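You operate a simulated robot arm through the tools that you are given. There is no shell and no other tool.

You run a simulated robot arm. Do the job below in one go: nothing can be reset, and whatever is moved stays where it is left.

JOB
Put things in order on the counter. At the end: the brown tall amber bottle stands on top of the green sleeve; the small black-ringed beaker stands where the candle glass with no gold band stood; the candle glass with no gold band is on the cream wrapped box (marked "CEDAR"); the cylinder from the counter is on the white dish; whatever was shut is shut again. Leave all else as you found it, and nothing knocked over. Set down upright: candle glass with no gold band, cylinder.

It is judged by the outcome, as a careful person would: the job done as asked, and still so three seconds after it is handed in. It fails if anything else is knocked over, pushed out of place, dropped, spilled or broken.

ROBOT AND FRAMES
A 5-joint arm with a two-finger parallel gripper, fixed in place. Base frame: the origin is at the foot of the arm, x ahead of it, y to its left, z up; the work surface is at about z = 0. Lengths are in mm, angles in degrees, forces in N, time in s.
With the tool pointing down near the work surface it reaches from about 260 to 600 mm from the base axis. Its first joint turns from -66.0 to 66.0 degrees. The tool tilts only in the upright plane through the base axis and itself; it spins freely about its own axis. Payload 1.57 kg.
Tool frame: the origin (TCP) lies between the finger pads and is the grasp point; the fingertips stand 30 mm ahead of it; z points along the fingers, y is the line along which they close. The gripper opens to 80 mm. The fingers are 17 mm wide and 12 mm thick; the gripper's body (40 by 82 mm) begins 80 mm behind the TCP.
Orientation is that of the tool frame in the base frame, as [roll, pitch, yaw] about the fixed x, y, z axes, in that order (R = Rz(yaw) Ry(pitch) Rx(roll)). With the fingers straight down and closing along the base's y, the tool's x points along the base's -x, its y along +y and its z along -z.

CONTROLS
- The arm moves only by the tool send_rows. Its argument "plan" is a list of rows, each a list of 7 numbers: the shift along the tool's x, y, z in m, then the turn, a rotation vector about the tool's x, y, z in degrees, then the opening in per cent of the stroke, from 0 (shut) to 100 (fully open). In form: [[x, y, z, rx, ry, rz, gripper], ...]. A call has 1 to 20 rows; each row is the pose to reach, as a shift and turn from the pose commanded when the call began, along the tool's axes at that moment. A row lasts 0.2 s, in which the tool goes at most 50 mm and 8.6 degrees; a call with a longer step from one row to the next is refused whole, and so is a gripper value outside its range. A pose out of reach is approached as far as the arm can. The call stops where the force on the tool passes 40 N (or 10 N more than at its start, if that is more) or the arm is blocked; 0.2 s more then pass. The fingers move at their own pace (about 153 mm/s each) and stop on an object; they squeeze with about 43 N. The grip force told is the motor's: it shows also when the fingers shut on nothing. Time passes only in rows, and 0.2 s behind the last, so rows that repeat a pose let the fingers close. The reply holds the time, the measured pose of the TCP, the force on the tool along the base axes, the opening and the grip force, in the units named above and with some noise, with the torque about the TCP (base axes, N m) and any sound that the robot's microphone picked up.
- Cameras (640 x 400 px; columns grow to the right, rows downward): "scene" is fixed at [52.1, 414.1, 520.4]; the picture's right is [-0.54, -0.84, 0.00], its down [-0.52, 0.33, -0.79] and it looks along [0.66, -0.42, -0.62] (base axes); focal length 239 px, centre (320, 200). "wrist" rides on the gripper at [72, -7, -122] in the tool frame; the picture's right is [0.09, 1.00, 0.00], its down [-0.84, 0.08, -0.54] and it looks along [-0.54, 0.05, 0.84] (tool axes); focal length 238 px, centre (320, 200). There is no depth. A picture from a camera that has moved, and an enlarged one, comes with that camera's place and axes in the base frame and with its lens.
- grab_frame(camera): a new picture of that camera. No time passes.
- close_up(camera, box): a new picture of the part [left, top, right, bottom] of that camera's present view, enlarged. No time passes.
- finish_job(): hands the job in; it is judged then, once.

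Places have to be worked out from the pictures, the camera data and where the tool is seen. Open the gripper and draw the arm clear of the work before you hand the job in, unless the task says otherwise.

The tools are called as name(argument=value, ...) on one line, values as JSON. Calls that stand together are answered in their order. send_rows: Moves the arm, as the interface text tells. Its arguments: {"type":"object","properties":{"plan":{"type":"array","items":{"type":"array","items":{"type":"number"}}}},"required":["plan"]} The other tools are called the same way: grab_frame (camera) takes a picture; close_up (camera, box) takes an enlarged picture of a part of a camera's view; finish_job () hands the job in.

At the start:

```text
time: 0.0
tool_pos: [327.3, 58.1, 298.6]
orientation: [180.0, -0.1, -179.9]
ft_force: [0.1, 0.1, -0.2]
torque: [0.0, 0.0, -0.01]
gripper_width: 80.1
grasp_force: 0.1
```

scene: 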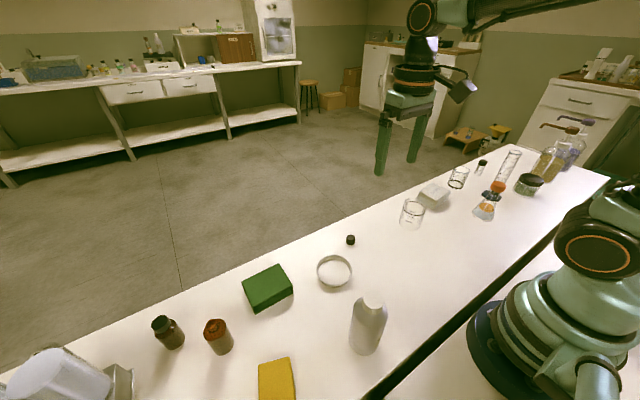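
wrist: 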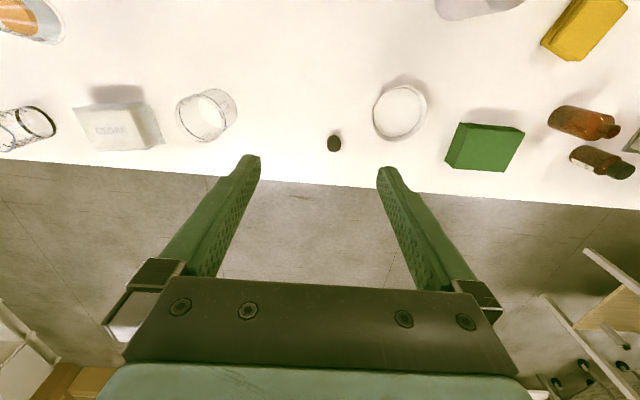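

I start by taking a closer look at the items on the counter before moving anything.

close_up(camera="scene", box=[380, 130, 620, 280])

close_up(camera="scene", box=[120, 220, 440, 400])

close_up(camera="wrist", box=[0, 0, 320, 200])

close_up(camera="wrist", box=[320, 0, 640, 200])

```text
2.67 times, centred on (500, 205) of scene
camera zoom: at [52.1, 414.1, 520.4], right [-0.54, -0.84, 0.0], down [-0.52, 0.33, -0.79], along [0.66, -0.42, -0.62], focal length 637 px, centre (-160, 187)
```

zoom: 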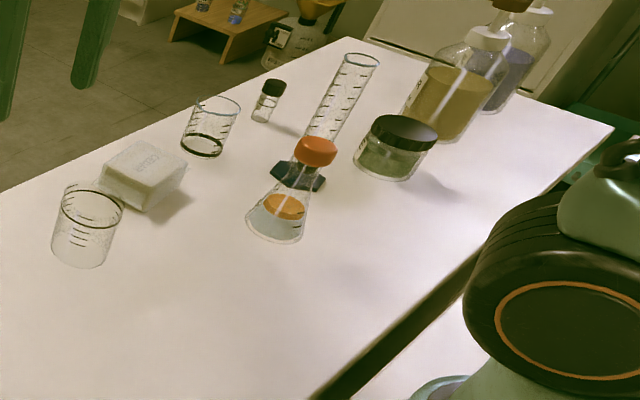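

```text
2.00 times, centred on (280, 310) of scene
camera zoom: at [52.1, 414.1, 520.4], right [-0.54, -0.84, 0.0], down [-0.52, 0.33, -0.79], along [0.66, -0.42, -0.62], focal length 478 px, centre (400, -20)
```

zoom: 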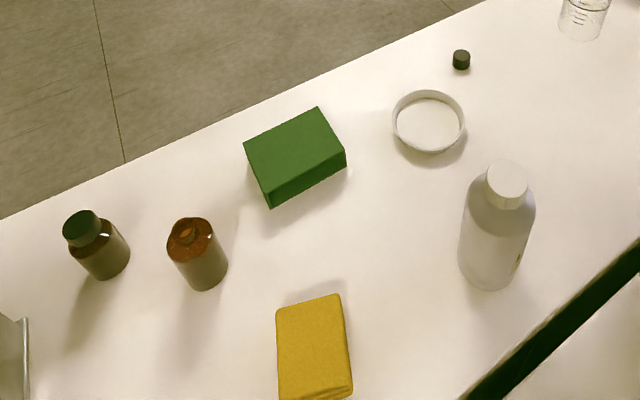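

```text
2.00 times, centred on (160, 100) of wrist
camera zoom: at [257.1, 51.2, 419.5], right [-0.09, 1.0, 0.0], down [0.84, 0.08, 0.54], along [0.54, 0.05, -0.84], focal length 477 px, centre (640, 400)
```

zoom: 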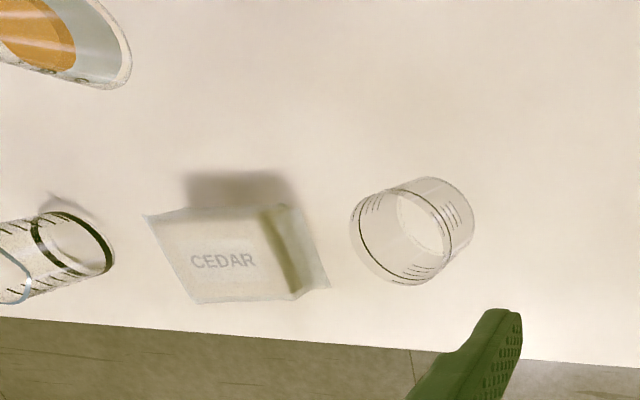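

```text
2.00 times, centred on (480, 100) of wrist
camera zoom: at [257.1, 51.2, 419.5], right [-0.09, 1.0, 0.0], down [0.84, 0.08, 0.54], along [0.54, 0.05, -0.84], focal length 477 px, centre (0, 400)
```

zoom: 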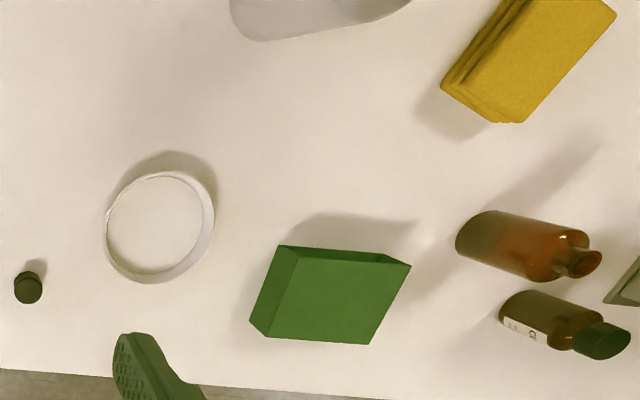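

The counter is crowded and some names are ambiguous, so I zoom in on more areas to identify each item.

close_up(camera="scene", box=[0, 310, 144, 400])

close_up(camera="scene", box=[380, 150, 500, 225])

close_up(camera="scene", box=[460, 140, 580, 225])

close_up(camera="scene", box=[500, 90, 640, 180])

close_up(camera="scene", box=[140, 290, 260, 365])

close_up(camera="wrist", box=[520, 80, 640, 200])

```text
4.44 times, centred on (72, 355) of scene
camera zoom: at [52.1, 414.1, 520.4], right [-0.54, -0.84, 0.0], down [-0.52, 0.33, -0.79], along [0.66, -0.42, -0.62], focal length 1062 px, centre (1422, -489)
```

zoom: 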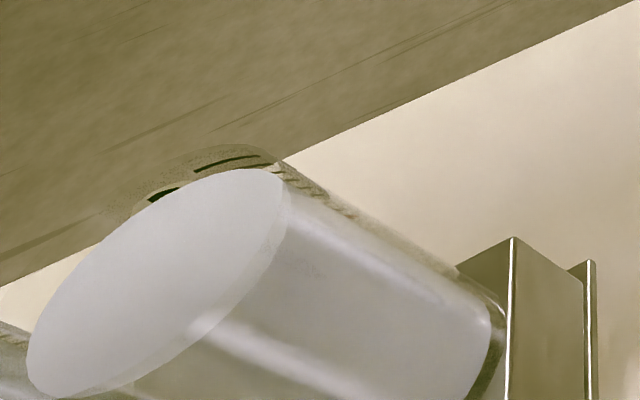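

```text
5.33 times, centred on (440, 188) of scene
camera zoom: at [52.1, 414.1, 520.4], right [-0.54, -0.84, 0.0], down [-0.52, 0.33, -0.79], along [0.66, -0.42, -0.62], focal length 1274 px, centre (-320, 267)
```

zoom: 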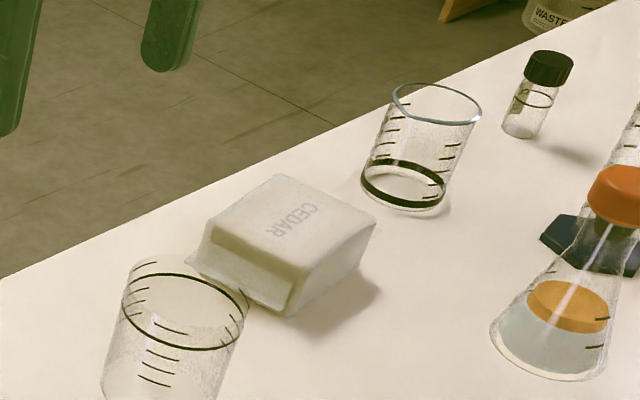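

```text
4.71 times, centred on (520, 182) of scene
camera zoom: at [52.1, 414.1, 520.4], right [-0.54, -0.84, 0.0], down [-0.52, 0.33, -0.79], along [0.66, -0.42, -0.62], focal length 1124 px, centre (-621, 282)
```

zoom: 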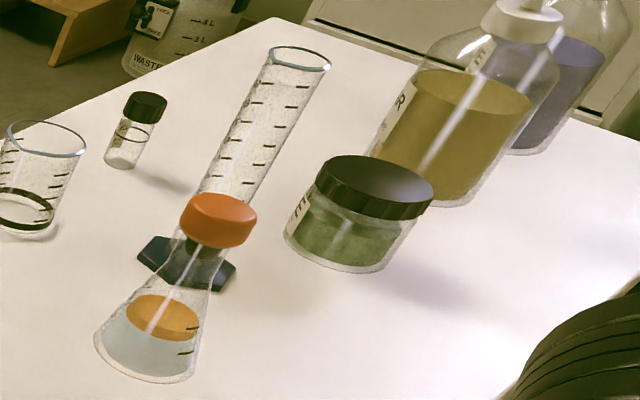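

```text
4.44 times, centred on (570, 135) of scene
camera zoom: at [52.1, 414.1, 520.4], right [-0.54, -0.84, 0.0], down [-0.52, 0.33, -0.79], along [0.66, -0.42, -0.62], focal length 1062 px, centre (-791, 489)
```

zoom: 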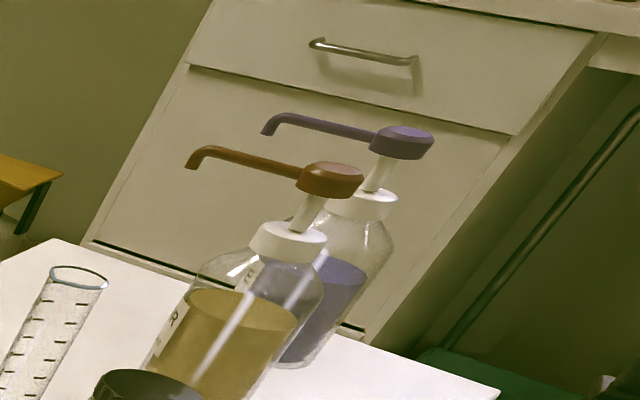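

```text
5.33 times, centred on (200, 328) of scene
camera zoom: at [52.1, 414.1, 520.4], right [-0.54, -0.84, 0.0], down [-0.52, 0.33, -0.79], along [0.66, -0.42, -0.62], focal length 1274 px, centre (960, -480)
```

zoom: 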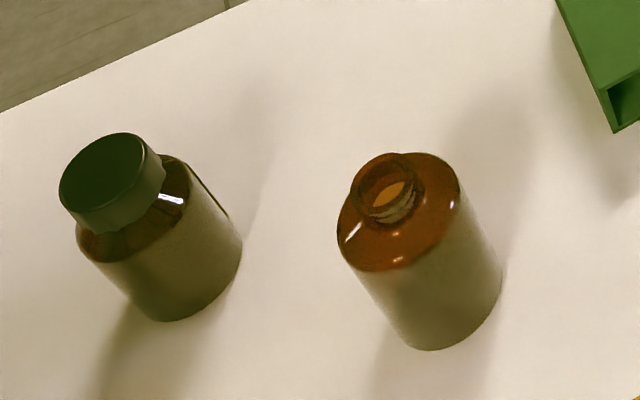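

```text
3.33 times, centred on (580, 140) of wrist
camera zoom: at [257.1, 51.2, 419.5], right [-0.09, 1.0, 0.0], down [0.84, 0.08, 0.54], along [0.54, 0.05, -0.84], focal length 794 px, centre (-547, 400)
```

zoom: 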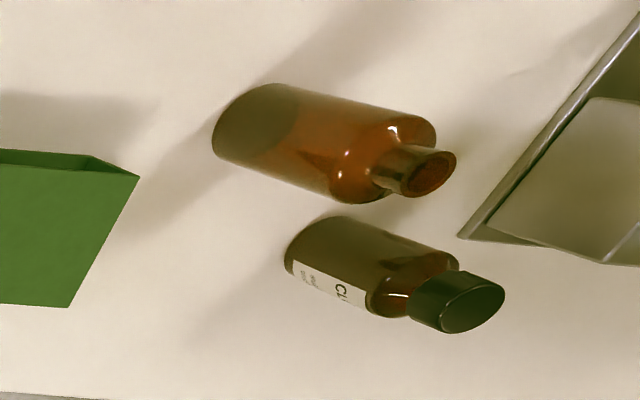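

The green sleeve is a hollow tube lying down, and something sits at the far +y end. I swing the arm that way, keeping high, to look at it with the wrist camera.

send_rows(plan=[[0.0177, 0.0232, 0, 0, 0, -6, 100], [0.0354, 0.0464, 0, 0, 0, -12, 100], [0.0531, 0.0696, 0, 0, 0, -18, 100], [0.0708, 0.0928, 0, 0, 0, -24, 100], [0.0885, 0.116, 0, 0, 0, -30, 100], [0.1062, 0.1392, 0, 0, 0, -36, 100], [0.1239, 0.1624, 0, 0, 0, -42, 100], [0.1416, 0.1856, 0, 0, 0, -48, 100], [0.1593, 0.2088, 0, 0, 0, -54, 100], [0.177, 0.232, 0, 0, 0, -60, 100]])

grab_frame(camera="wrist")

grab_frame(camera="scene")

```text
time: 2.2
tool_pos: [152.0, 292.9, 299.5]
orientation: [180.0, 0.0, -119.8]
ft_force: [-0.2, -0.3, 0.5]
torque: [0.01, 0.01, -0.02]
gripper_width: 79.8
grasp_force: 0.1
```

```text
taken
camera wrist: at [122.9, 225.8, 420.5], right [-0.91, 0.42, 0.0], down [0.35, 0.76, 0.54], along [0.23, 0.49, -0.84], focal length 238 px, centre (320, 200)
```

wrist: 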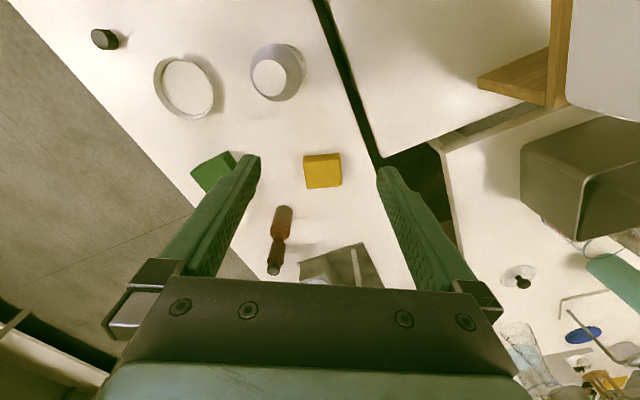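

```text
taken
```

scene: 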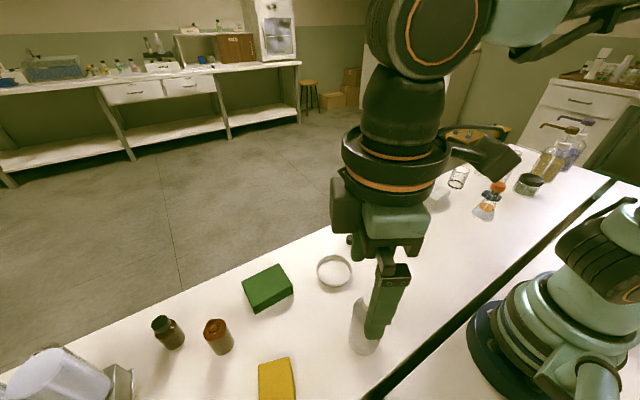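

The metal box at the far end is partly hidden by the gripper body. I zoom in on that spot and on the adjacent bench.

close_up(camera="wrist", box=[230, 140, 410, 290])

close_up(camera="wrist", box=[460, 240, 640, 400])

close_up(camera="wrist", box=[60, 0, 360, 200])

```text
2.67 times, centred on (320, 215) of wrist
camera zoom: at [122.9, 225.8, 420.5], right [-0.91, 0.42, 0.0], down [0.35, 0.76, 0.54], along [0.23, 0.49, -0.84], focal length 636 px, centre (320, 160)
```

zoom: 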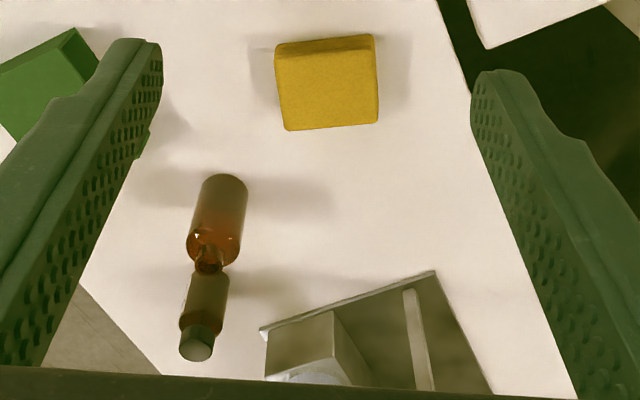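

```text
2.50 times, centred on (550, 320) of wrist
camera zoom: at [122.9, 225.8, 420.5], right [-0.91, 0.42, 0.0], down [0.35, 0.76, 0.54], along [0.23, 0.49, -0.84], focal length 596 px, centre (-255, -100)
```

zoom: 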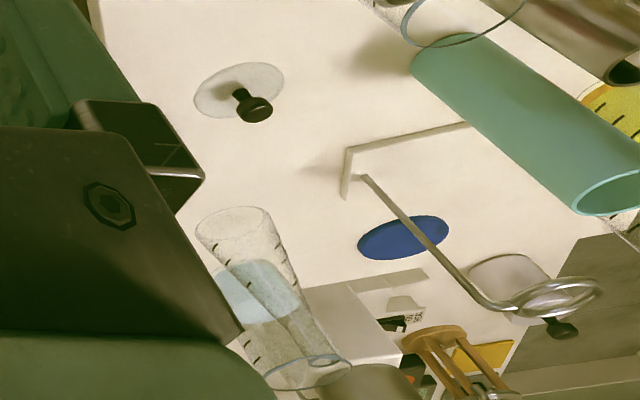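

```text
2.00 times, centred on (210, 100) of wrist
camera zoom: at [122.9, 225.8, 420.5], right [-0.91, 0.42, 0.0], down [0.35, 0.76, 0.54], along [0.23, 0.49, -0.84], focal length 477 px, centre (540, 400)
```

zoom: 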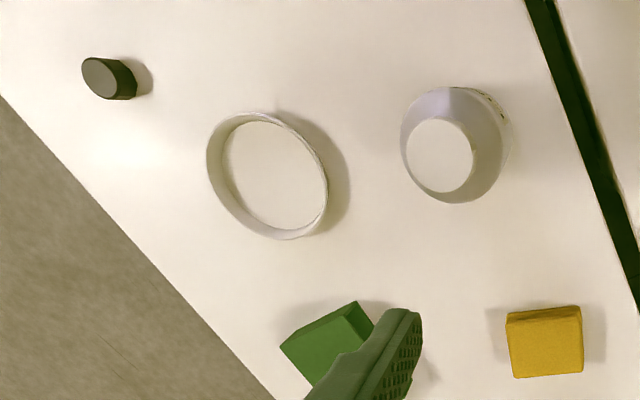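

The two amber bottles are clear here, but the objects in the metal box at the end are still hidden. I extend further out toward +y for a better look.

send_rows(plan=[[-0.0374, -0.004, -0.005, 0, 0, 0, 100], [-0.0748, -0.0079, -0.01, 0, 0, 0, 100], [-0.1122, -0.0119, -0.015, 0, 0, 0, 100], [-0.1496, -0.0158, -0.02, 0, 0, 0, 100]])

grab_frame(camera="wrist")

close_up(camera="wrist", box=[200, 80, 440, 280])

```text
time: 3.2
tool_pos: [241.4, 413.6, 318.0]
orientation: [-180.0, -0.1, -119.9]
ft_force: [0.3, 0.2, 0.3]
torque: [0.01, 0.01, 0.0]
gripper_width: 80.1
grasp_force: 0.1
```

```text
taken
camera wrist: at [211.4, 346.9, 439.1], right [-0.91, 0.42, 0.0], down [0.35, 0.76, 0.54], along [0.23, 0.49, -0.84], focal length 238 px, centre (320, 200)
```

wrist: 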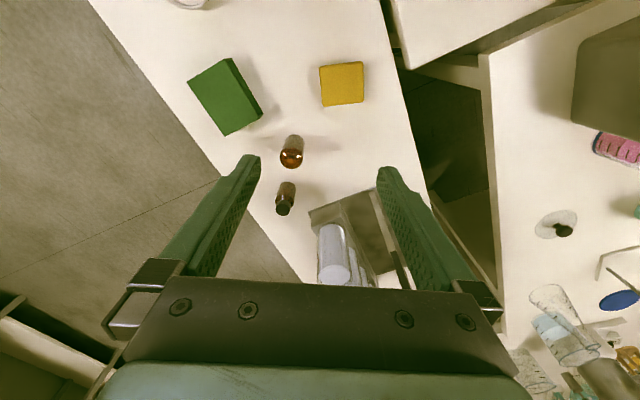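

```text
2.00 times, centred on (320, 180) of wrist
camera zoom: at [211.4, 346.9, 439.1], right [-0.91, 0.42, 0.0], down [0.35, 0.76, 0.54], along [0.23, 0.49, -0.84], focal length 477 px, centre (320, 240)
```

zoom: 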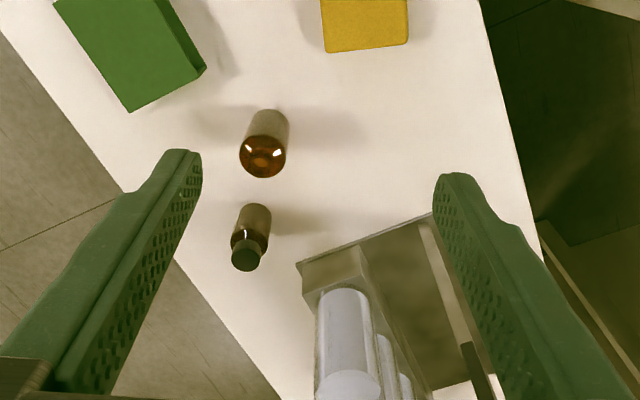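

A metal rack with white-filled glasses stands at the far end. I tilt the tool outward for a clearer look at it.

send_rows(plan=[[0, 0, 0, 0, -8, 0, 100], [0, 0, 0, 0, -16, 0, 100], [0, 0, 0, 0, -24, 0, 100], [0, 0, 0, 0, -32, 0, 100]])

grab_frame(camera="wrist")

close_up(camera="wrist", box=[240, 80, 400, 280])

```text
time: 4.2
tool_pos: [239.8, 412.7, 317.9]
orientation: [-179.9, 32.1, -120.0]
ft_force: [0.4, -0.9, -0.5]
torque: [0.01, 0.04, -0.02]
gripper_width: 80.2
grasp_force: 0.0
```

```text
taken
camera wrist: at [183.5, 299.7, 382.7], right [-0.9, 0.43, -0.05], down [0.14, 0.4, 0.9], along [0.41, 0.81, -0.43], focal length 238 px, centre (320, 200)
```

wrist: 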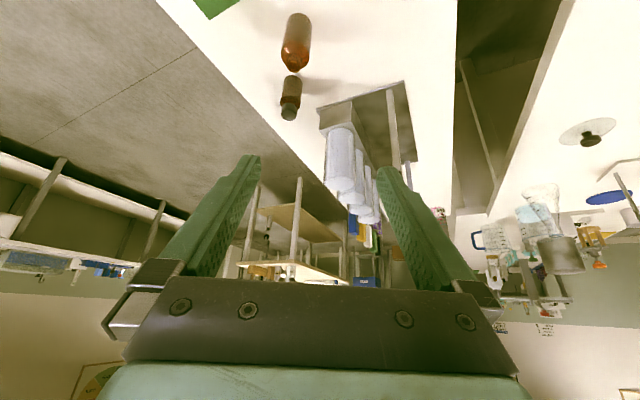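

```text
2.00 times, centred on (320, 180) of wrist
camera zoom: at [183.5, 299.7, 382.7], right [-0.9, 0.43, -0.05], down [0.14, 0.4, 0.9], along [0.41, 0.81, -0.43], focal length 477 px, centre (320, 240)
```

zoom: 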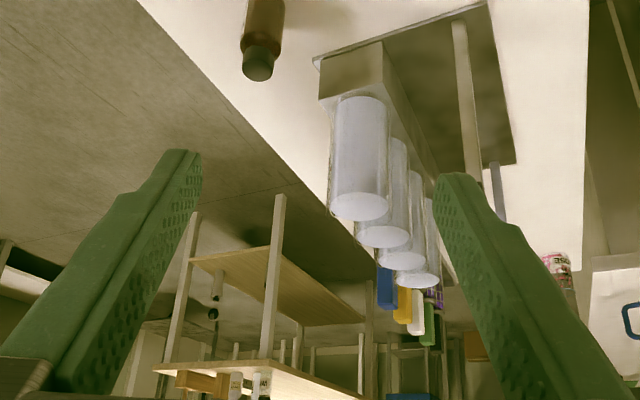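

That rack is fixed lab equipment beyond reach, so it is not part of the job. I level the tool again and go to inspect the small dark cylinder and the dish.

send_rows(plan=[[0, 0, 0, 0, 8, 0, 100], [0, 0, 0, 0, 16, 0, 100], [0, 0, 0, 0, 24, 0, 100], [0, 0, 0, 0, 32, 0, 100]])

```text
time: 5.2
tool_pos: [239.6, 411.6, 318.7]
orientation: [180.0, -0.1, -120.0]
ft_force: [0.0, 0.8, -0.2]
torque: [-0.01, 0.0, 0.01]
gripper_width: 80.1
grasp_force: 0.0
```

send_rows(plan=[[0.0225, -0.0234, 0.0058, 0, 0, 6, 100], [0.045, -0.0468, 0.0116, 0, 0, 12, 100], [0.0676, -0.0702, 0.0174, 0, 0, 18, 100], [0.0901, -0.0936, 0.0232, 0, 0, 24, 100], [0.1126, -0.117, 0.029, 0, 0, 30, 100], [0.1351, -0.1403, 0.0348, 0, 0, 36, 100], [0.1576, -0.1637, 0.0406, 0, 0, 42, 100], [0.1802, -0.1871, 0.0464, 0, 0, 48, 100], [0.2027, -0.2105, 0.0522, 0, 0, 54, 100], [0.2252, -0.2339, 0.058, 0, 0, 60, 100]])

grab_frame(camera="wrist")

close_up(camera="wrist", box=[260, 60, 480, 200])

```text
time: 7.4
tool_pos: [330.2, 99.1, 261.1]
orientation: [180.0, 0.0, 179.8]
ft_force: [-0.4, 0.4, -0.5]
torque: [0.0, -0.02, -0.02]
gripper_width: 79.7
grasp_force: 0.0
```

```text
taken
camera wrist: at [259.1, 92.0, 381.0], right [-0.09, 1.0, 0.0], down [0.84, 0.08, 0.54], along [0.54, 0.05, -0.84], focal length 238 px, centre (320, 200)
```

wrist: 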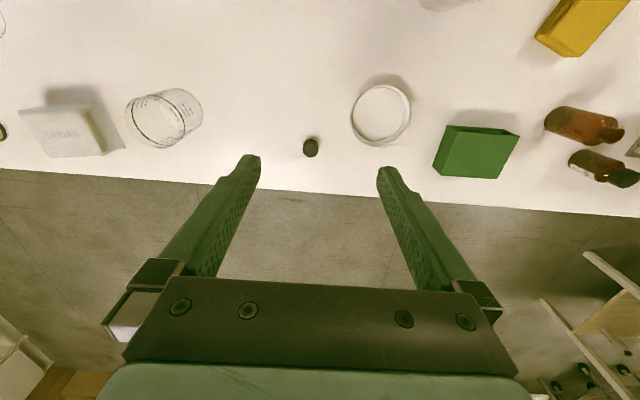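

```text
2.86 times, centred on (370, 130) of wrist
camera zoom: at [259.1, 92.0, 381.0], right [-0.09, 1.0, 0.0], down [0.84, 0.08, 0.54], along [0.54, 0.05, -0.84], focal length 681 px, centre (177, 400)
```

zoom: 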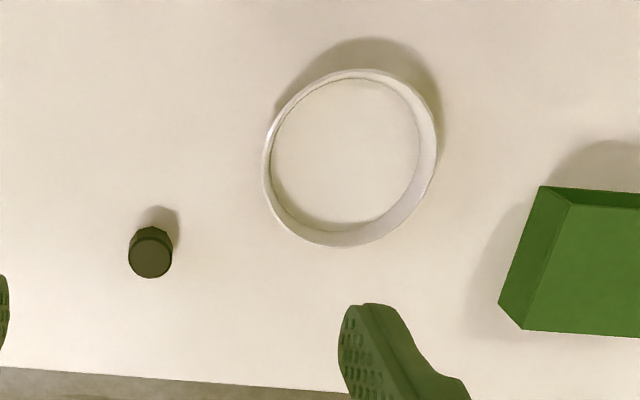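

I zoom strongly on the small dark object and on the glass beside the CEDAR box.

close_up(camera="wrist", box=[290, 130, 330, 165])

close_up(camera="wrist", box=[0, 70, 220, 180])

close_up(camera="scene", box=[330, 225, 370, 255])

close_up(camera="scene", box=[390, 185, 440, 235])

close_up(camera="scene", box=[440, 155, 500, 200])

```text
11.43 times, centred on (310, 148) of wrist
camera zoom: at [259.1, 92.0, 381.0], right [-0.09, 1.0, 0.0], down [0.84, 0.08, 0.54], along [0.54, 0.05, -0.84], focal length 2724 px, centre (434, 800)
```

zoom: 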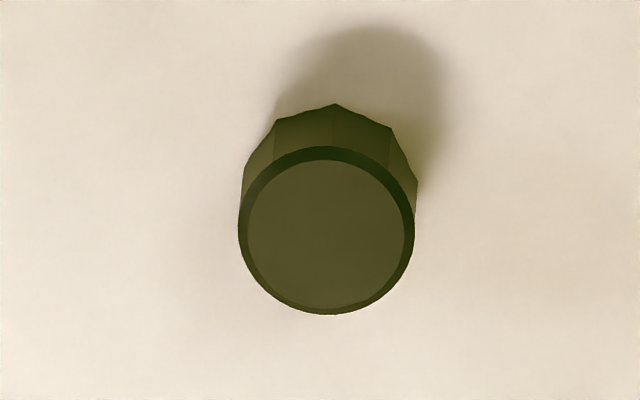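

```text
2.91 times, centred on (110, 125) of wrist
camera zoom: at [259.1, 92.0, 381.0], right [-0.09, 1.0, 0.0], down [0.84, 0.08, 0.54], along [0.54, 0.05, -0.84], focal length 693 px, centre (931, 418)
```

zoom: 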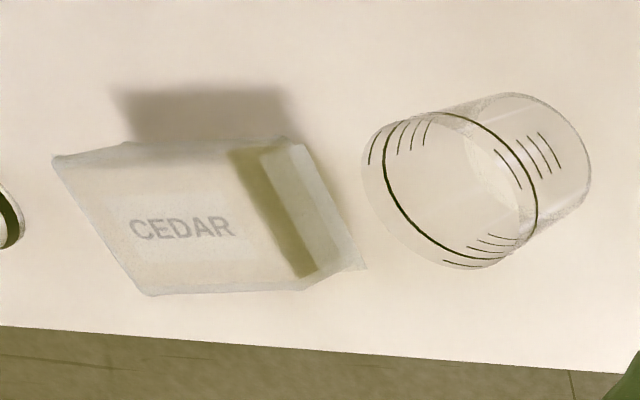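

```text
13.33 times, centred on (350, 240) of scene
camera zoom: at [52.1, 414.1, 520.4], right [-0.54, -0.84, 0.0], down [-0.52, 0.33, -0.79], along [0.66, -0.42, -0.62], focal length 3185 px, centre (-80, -333)
```

zoom: 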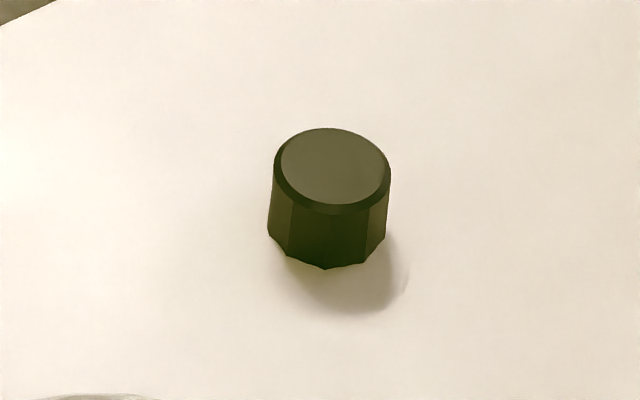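

```text
8.00 times, centred on (415, 210) of scene
camera zoom: at [52.1, 414.1, 520.4], right [-0.54, -0.84, 0.0], down [-0.52, 0.33, -0.79], along [0.66, -0.42, -0.62], focal length 1911 px, centre (-440, 120)
```

zoom: 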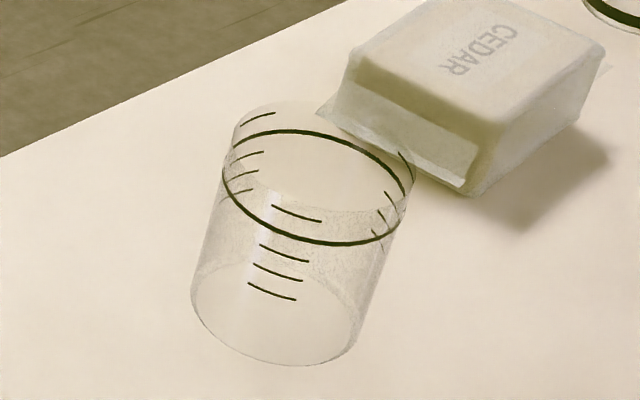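

```text
8.89 times, centred on (470, 178) of scene
camera zoom: at [52.1, 414.1, 520.4], right [-0.54, -0.84, 0.0], down [-0.52, 0.33, -0.79], along [0.66, -0.42, -0.62], focal length 2123 px, centre (-1013, 400)
```

zoom: 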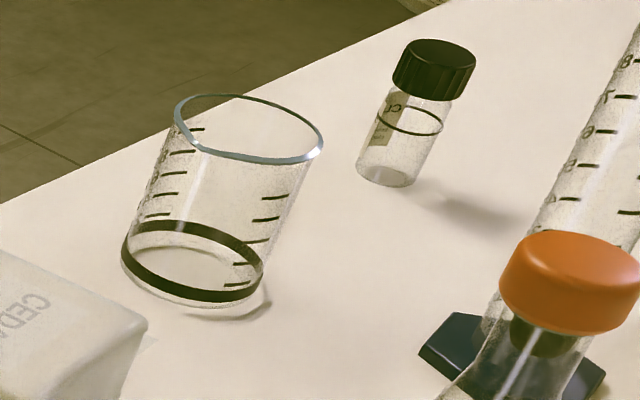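

A is the plain glass (thin lines only, near CEDAR), so it is the candle glass with no gold band. B has the thick black ring, and the graduated cylinder with the hex foot is "the cylinder". The small dark thing is just a cap. I move toward the −y side to measure these.

send_rows(plan=[[0.0063, -0.0336, -0.001, 0, 0, 4, 100], [0.0125, -0.0673, -0.002, 0, 0, 8, 100], [0.0188, -0.1009, -0.003, 0, 0, 12, 100], [0.025, -0.1345, -0.004, 0, 0, 16, 100], [0.0313, -0.1681, -0.005, 0, 0, 20, 100], [0.0375, -0.2018, -0.006, 0, 0, 24, 100], [0.0438, -0.2354, -0.007, 0, 0, 28, 100], [0.05, -0.269, -0.009, 0, 0, 31, 100]])

grab_frame(camera="wrist")

grab_frame(camera="scene")

```text
time: 9.2
tool_pos: [279.7, -171.0, 268.0]
orientation: [-179.9, -0.1, 149.0]
ft_force: [0.0, 0.6, -0.8]
torque: [0.02, -0.03, 0.04]
gripper_width: 80.1
grasp_force: 0.1
```

```text
taken
camera wrist: at [215.2, -140.0, 388.8], right [0.43, 0.9, 0.0], down [0.76, -0.36, 0.54], along [0.49, -0.24, -0.84], focal length 238 px, centre (320, 200)
```

wrist: 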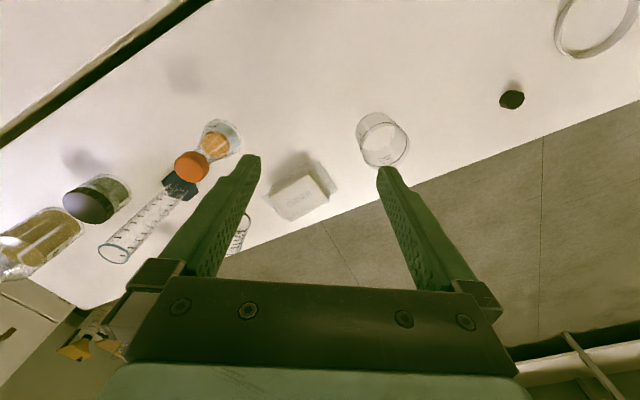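

```text
taken
```

scene: 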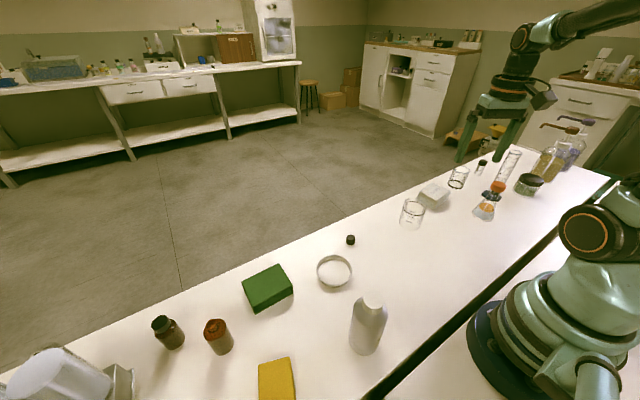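

I zoom on glass A, the CEDAR box, and the cylinder/flask cluster from this viewpoint for measurements.

close_up(camera="wrist", box=[250, 100, 430, 230])

close_up(camera="wrist", box=[60, 100, 260, 280])

```text
3.08 times, centred on (340, 165) of wrist
camera zoom: at [215.2, -140.0, 388.8], right [0.43, 0.9, 0.0], down [0.76, -0.36, 0.54], along [0.49, -0.24, -0.84], focal length 733 px, centre (258, 308)
```

zoom: 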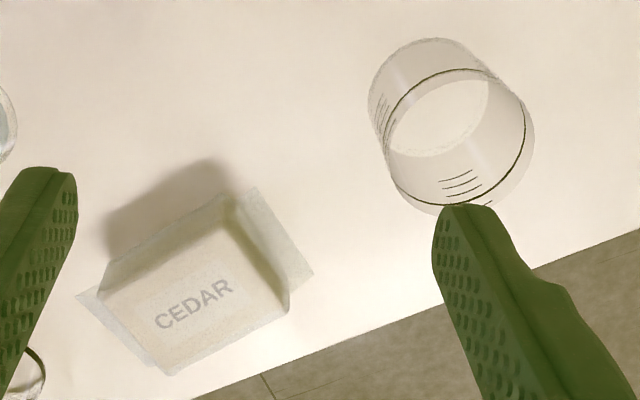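

```text
2.22 times, centred on (160, 190) of wrist
camera zoom: at [215.2, -140.0, 388.8], right [0.43, 0.9, 0.0], down [0.76, -0.36, 0.54], along [0.49, -0.24, -0.84], focal length 530 px, centre (676, 222)
```

zoom: 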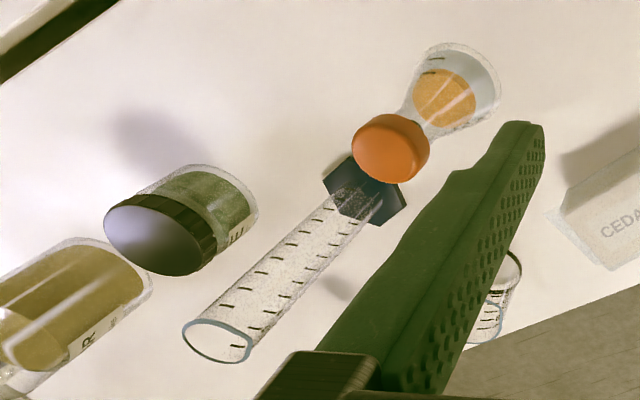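

From this view A is about 68 mm wide and 70 mm tall at roughly (362, −108), and CEDAR's top is near (392, −263). I move above A, staying well clear of it, to check alignment.

send_rows(plan=[[-0.0076, 0.0193, 0.0236, 0, 0, -2.9, 100], [-0.0152, 0.0386, 0.0472, 0, 0, -5.8, 100], [-0.0229, 0.0578, 0.0708, 0, 0, -8.6, 100], [-0.0305, 0.0771, 0.0944, 0, 0, -11.5, 100], [-0.0381, 0.0964, 0.118, 0, 0, -14.4, 100]])

grab_frame(camera="wrist")

close_up(camera="scene", box=[360, 130, 500, 250])

```text
time: 10.4
tool_pos: [362.8, -104.6, 150.7]
orientation: [180.0, 0.0, 163.4]
ft_force: [-0.1, 0.0, 0.9]
torque: [-0.01, -0.02, -0.01]
gripper_width: 80.0
grasp_force: 0.0
```

```text
taken
camera wrist: at [291.4, -90.6, 272.0], right [0.2, 0.98, 0.0], down [0.82, -0.16, 0.54], along [0.53, -0.11, -0.84], focal length 238 px, centre (320, 200)
```

wrist: 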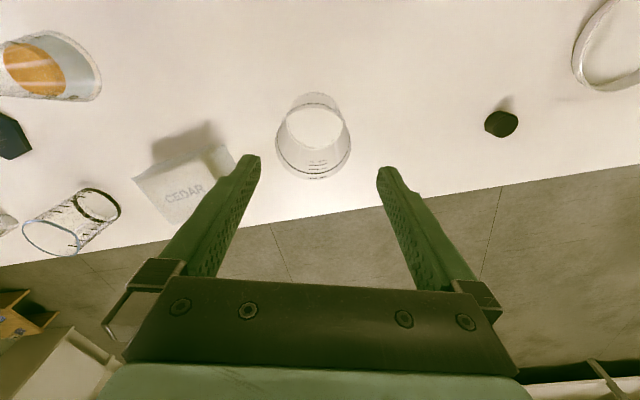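

```text
3.33 times, centred on (430, 190) of scene
camera zoom: at [52.1, 414.1, 520.4], right [-0.54, -0.84, 0.0], down [-0.52, 0.33, -0.79], along [0.66, -0.42, -0.62], focal length 796 px, centre (-47, 233)
```

zoom: 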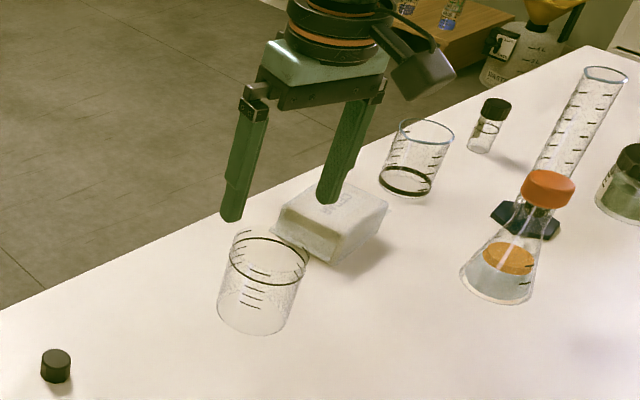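

A is visible below the fingers; I zoom in to measure the rim and base positions precisely.

close_up(camera="wrist", box=[255, 80, 375, 190])

```text
3.64 times, centred on (315, 135) of wrist
camera zoom: at [291.4, -90.6, 272.0], right [0.2, 0.98, 0.0], down [0.82, -0.16, 0.54], along [0.53, -0.11, -0.84], focal length 867 px, centre (338, 436)
```

zoom: 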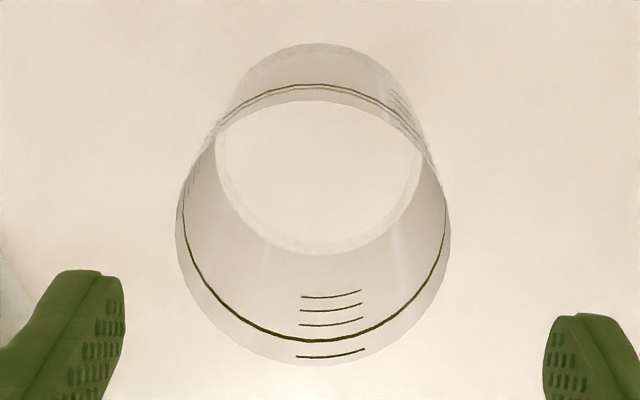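

Relative to the tool, A's centre is about 6 mm to the left (tool −y) and 1 mm ahead; its diameter is ~65 mm and height ~76 mm. I correct and descend slightly, still above the rim, and check again.

send_rows(plan=[[-0.001, -0.006, 0.01, 0, 0, 0, 100], [-0.001, -0.006, 0.03, 0, 0, 0, 100]])

close_up(camera="wrist", box=[230, 60, 410, 210])

```text
time: 11.0
tool_pos: [362.3, -111.7, 121.3]
orientation: [180.0, 0.0, 163.4]
ft_force: [0.0, 0.6, -0.1]
torque: [-0.04, 0.02, 0.02]
gripper_width: 80.0
grasp_force: 0.0
```

```text
2.67 times, centred on (320, 135) of wrist
camera zoom: at [291.5, -97.8, 242.4], right [0.2, 0.98, 0.0], down [0.82, -0.16, 0.54], along [0.53, -0.11, -0.84], focal length 636 px, centre (320, 373)
```

zoom: 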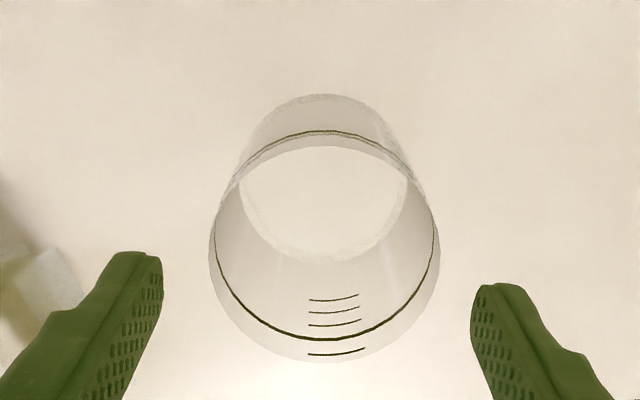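

A is now centred between the fingers (within about 1 mm). I descend around it to grasp height and then close.

send_rows(plan=[[0, 0.0005, 0.025, 0, 0, 0, 100], [0, 0.0005, 0.05, 0, 0, 0, 100], [0, 0.0005, 0.074, 0, 0, 0, 100], [0, 0.0005, 0.074, 0, 0, 0, 100]])

grab_frame(camera="wrist")

close_up(camera="scene", box=[360, 150, 480, 250])

```text
time: 12.0
tool_pos: [362.1, -110.4, 49.6]
orientation: [-180.0, -0.1, 163.4]
ft_force: [-1.3, -0.5, -0.5]
torque: [-0.01, 0.01, -0.01]
gripper_width: 80.1
grasp_force: 0.1
```

```text
taken
camera wrist: at [292.6, -96.4, 169.3], right [0.2, 0.98, 0.0], down [0.82, -0.16, 0.54], along [0.53, -0.11, -0.84], focal length 238 px, centre (320, 200)
```

wrist: 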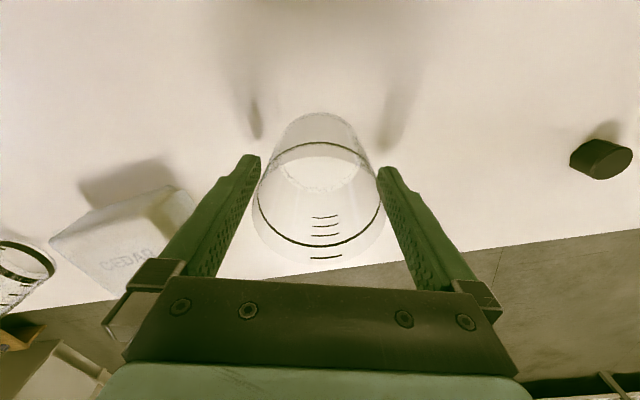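

```text
4.00 times, centred on (420, 200) of scene
camera zoom: at [52.1, 414.1, 520.4], right [-0.54, -0.84, 0.0], down [-0.52, 0.33, -0.79], along [0.66, -0.42, -0.62], focal length 956 px, centre (-80, 200)
```

zoom: 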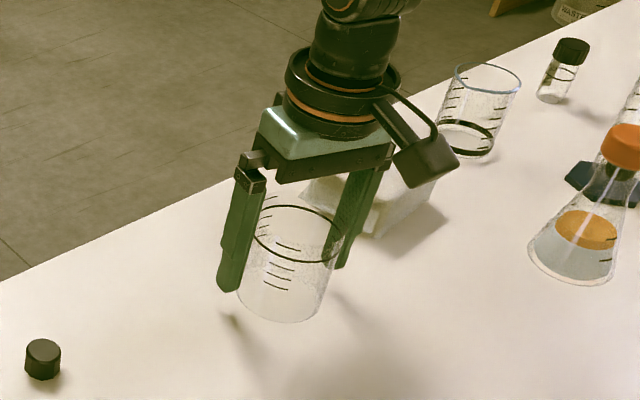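

The fingers straddle A evenly. I close to grip it gently, then read the grip.

send_rows(plan=[[0, 0, 0, 0, 0, 0, 70], [0, 0, 0, 0, 0, 0, 70], [0, 0, 0, 0, 0, 0, 70]])

```text
time: 12.8
tool_pos: [362.3, -110.8, 49.6]
orientation: [180.0, -0.1, 163.4]
ft_force: [-0.7, 1.7, 0.3]
torque: [0.0, -0.03, 0.0]
gripper_width: 61.5
grasp_force: 42.5
```

Grip holds at 61.5 mm. I lift straight up by 110 mm and look at the CEDAR box.

send_rows(plan=[[0, 0, -0.01, 0, 0, 0, 70], [0, 0, -0.035, 0, 0, 0, 70], [0, 0, -0.06, 0, 0, 0, 70], [0, 0, -0.085, 0, 0, 0, 70], [0, 0, -0.11, 0, 0, 0, 70]])

grab_frame(camera="wrist")

close_up(camera="scene", box=[380, 130, 500, 230])

```text
time: 14.0
tool_pos: [362.9, -111.8, 158.6]
orientation: [-180.0, 0.0, 163.4]
ft_force: [-0.3, 0.3, -1.6]
torque: [-0.01, 0.01, 0.0]
gripper_width: 61.5
grasp_force: 42.7
```

```text
taken
camera wrist: at [291.7, -97.5, 278.7], right [0.2, 0.98, 0.0], down [0.82, -0.16, 0.54], along [0.53, -0.11, -0.84], focal length 238 px, centre (320, 200)
```

wrist: 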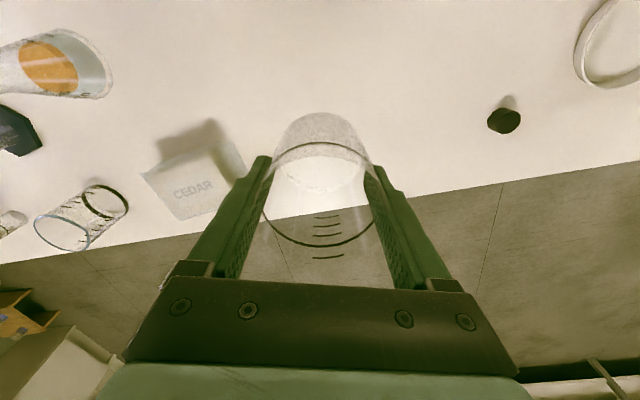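

```text
4.00 times, centred on (440, 180) of scene
camera zoom: at [52.1, 414.1, 520.4], right [-0.54, -0.84, 0.0], down [-0.52, 0.33, -0.79], along [0.66, -0.42, -0.62], focal length 956 px, centre (-160, 280)
```

zoom: 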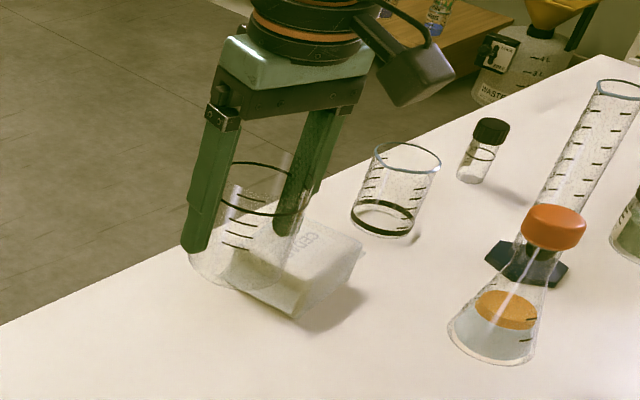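

A is held and clear of the counter. I zoom on CEDAR from here, then will take a second view to triangulate its top.

close_up(camera="wrist", box=[120, 100, 260, 240])

send_rows(plan=[[0.0, -0.02, -0.015, 0, 0, 0, 70], [0.0, -0.04, -0.025, 0, 0, 0, 70], [0.0, -0.06, -0.03, 0, 0, 0, 70], [0.0, -0.08, -0.035, 0, 0, 0, 70]])

grab_frame(camera="wrist")

close_up(camera="wrist", box=[160, 80, 360, 240])

```text
2.86 times, centred on (190, 170) of wrist
camera zoom: at [291.7, -97.5, 278.7], right [0.2, 0.98, 0.0], down [0.82, -0.16, 0.54], along [0.53, -0.11, -0.84], focal length 681 px, centre (691, 286)
```

zoom: 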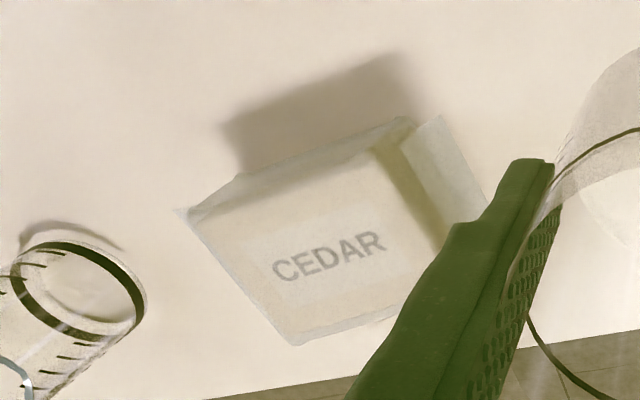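

```text
time: 15.0
tool_pos: [339.2, -188.0, 192.3]
orientation: [-180.0, 0.1, 163.4]
ft_force: [0.3, 0.5, -1.8]
torque: [0.05, -0.02, 0.0]
gripper_width: 61.6
grasp_force: 43.3
```

```text
taken
camera wrist: at [268.3, -174.7, 313.5], right [0.2, 0.98, 0.0], down [0.82, -0.17, 0.54], along [0.53, -0.11, -0.84], focal length 238 px, centre (320, 200)
```

wrist: 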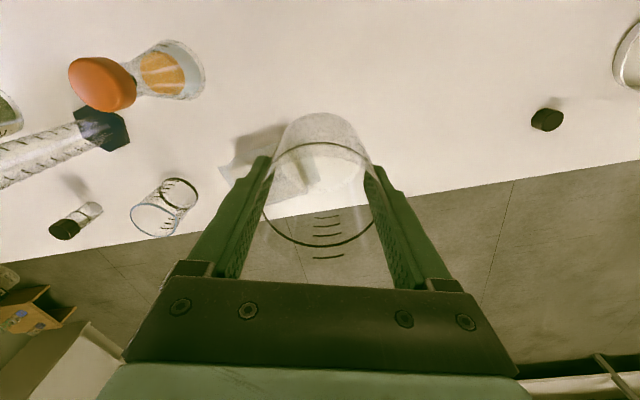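

```text
2.50 times, centred on (260, 160) of wrist
camera zoom: at [268.3, -174.7, 313.5], right [0.2, 0.98, 0.0], down [0.82, -0.17, 0.54], along [0.53, -0.11, -0.84], focal length 596 px, centre (470, 300)
```

zoom: 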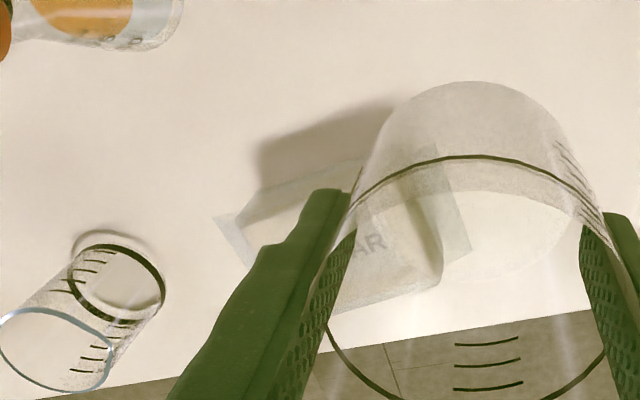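

Triangulating from two wrist views and the scene view, CEDAR's top is ~42 mm high, centred near (399, −267). I move A above it at a safe height.

send_rows(plan=[[-0.02, -0.0147, 0, 0, 0, 0, 70], [-0.04, -0.0293, 0, 0, 0, 0, 70], [-0.06, -0.044, 0.005, 0, 0, 0, 70], [-0.0799, -0.0586, 0.025, 0, 0, 0, 70], [-0.0799, -0.0586, 0.045, 0, 0, 0, 70], [-0.0799, -0.0586, 0.06, 0, 0, 0, 70]])

grab_frame(camera="wrist")

close_up(camera="wrist", box=[220, 60, 420, 220])

close_up(camera="scene", box=[390, 140, 490, 220])

```text
time: 16.4
tool_pos: [398.2, -266.9, 134.4]
orientation: [-179.9, -0.1, 163.4]
ft_force: [0.1, 0.4, -1.7]
torque: [0.0, 0.01, 0.0]
gripper_width: 61.6
grasp_force: 43.0
```

```text
taken
camera wrist: at [328.3, -253.2, 253.5], right [0.2, 0.98, 0.0], down [0.82, -0.16, 0.54], along [0.53, -0.11, -0.84], focal length 238 px, centre (320, 200)
```

wrist: 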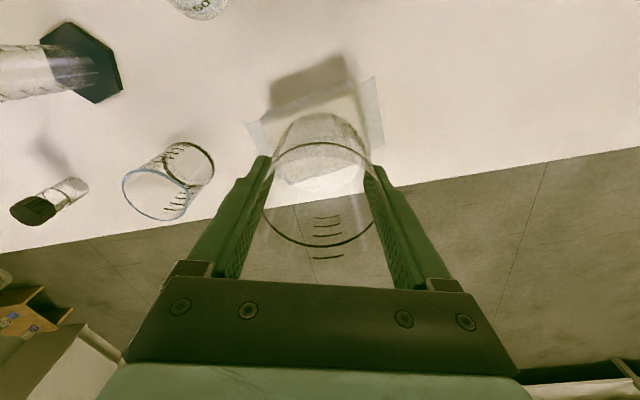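

```text
2.50 times, centred on (320, 140) of wrist
camera zoom: at [328.3, -253.2, 253.5], right [0.2, 0.98, 0.0], down [0.82, -0.16, 0.54], along [0.53, -0.11, -0.84], focal length 596 px, centre (320, 350)
```

zoom: 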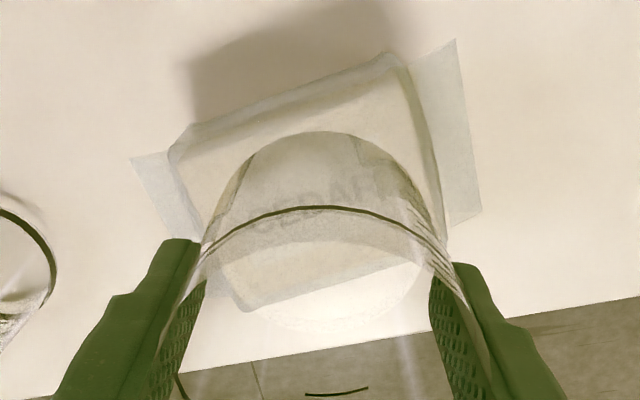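

```text
5.00 times, centred on (440, 180) of scene
camera zoom: at [52.2, 414.1, 520.4], right [-0.54, -0.84, 0.0], down [-0.52, 0.33, -0.79], along [0.66, -0.42, -0.62], focal length 1194 px, centre (-280, 300)
```

zoom: 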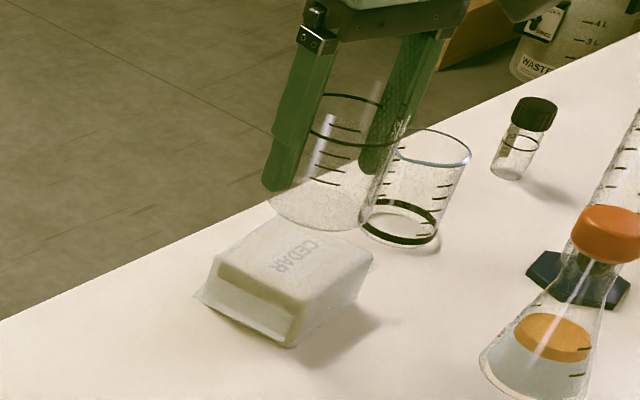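

A hovers centred over CEDAR (top centre measured at about (399.7, −269)). I shift ~2 mm and lower it to just above the box.

send_rows(plan=[[-0.0015, -0.0016, 0.015, 0, 0, 0, 70], [-0.0015, -0.0016, 0.03, 0, 0, 0, 70], [-0.0015, -0.0016, 0.036, 0, 0, 0, 70], [-0.0015, -0.0016, 0.036, 0, 0, 0, 70]])

close_up(camera="scene", box=[390, 150, 480, 220])

```text
time: 17.4
tool_pos: [399.7, -269.1, 97.1]
orientation: [180.0, 0.0, 163.4]
ft_force: [0.1, -0.1, -2.7]
torque: [0.01, -0.02, 0.01]
gripper_width: 61.4
grasp_force: 43.2
```

```text
5.71 times, centred on (435, 185) of scene
camera zoom: at [52.1, 414.1, 520.4], right [-0.54, -0.84, 0.0], down [-0.52, 0.33, -0.79], along [0.66, -0.42, -0.62], focal length 1365 px, centre (-337, 286)
```

zoom: 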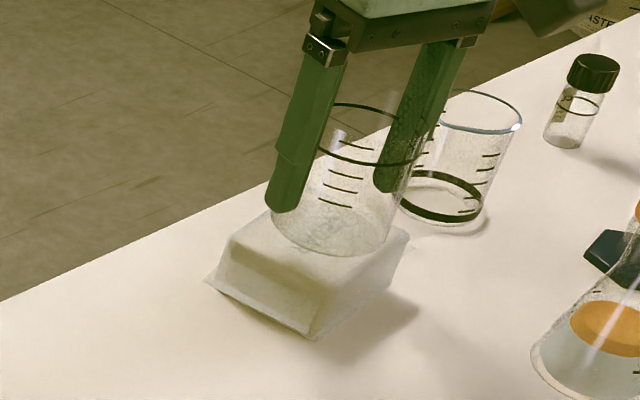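

Force reads about −2.7 N (just the weight), so it is not touching yet. I lower in 1.5 mm steps, watching for contact.

send_rows(plan=[[0, 0, 0.0015, 0, 0, 0, 70], [0, 0, 0.003, 0, 0, 0, 70], [0, 0, 0.003, 0, 0, 0, 70]])

```text
time: 18.2
tool_pos: [399.5, -268.8, 95.3]
orientation: [179.9, 0.1, 163.4]
ft_force: [0.9, -0.6, -2.0]
torque: [-0.01, 0.04, -0.02]
gripper_width: 61.3
grasp_force: 43.2
```

send_rows(plan=[[0, 0, 0.0015, 0, 0, 0, 70], [0, 0, 0.003, 0, 0, 0, 70], [0, 0, 0.003, 0, 0, 0, 70]])

```text
time: 19.0
tool_pos: [398.7, -269.6, 91.2]
orientation: [-180.0, 0.1, 163.4]
ft_force: [0.0, 0.4, -1.0]
torque: [0.01, 0.03, 0.03]
gripper_width: 61.6
grasp_force: 43.0
```

Force is −1.0 N, still no clear contact at TCP z ≈ 91. I zoom to judge the gap and lower a bit more.

send_rows(plan=[[0, 0, 0.001, 0, 0, 0, 70], [0, 0, 0.002, 0, 0, 0, 70], [0, 0, 0.002, 0, 0, 0, 70]])

close_up(camera="scene", box=[410, 160, 460, 210])

```text
time: 19.8
tool_pos: [398.7, -269.3, 89.0]
orientation: [180.0, 0.0, 163.4]
ft_force: [0.0, 0.4, -1.6]
torque: [-0.01, 0.0, 0.0]
gripper_width: 61.7
grasp_force: 43.3
```

```text
8.00 times, centred on (435, 185) of scene
camera zoom: at [52.1, 414.1, 520.4], right [-0.54, -0.84, 0.0], down [-0.52, 0.33, -0.79], along [0.66, -0.42, -0.62], focal length 1911 px, centre (-600, 320)
```

zoom: 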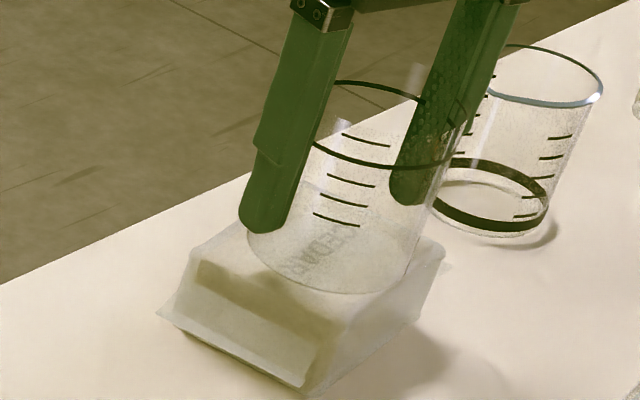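

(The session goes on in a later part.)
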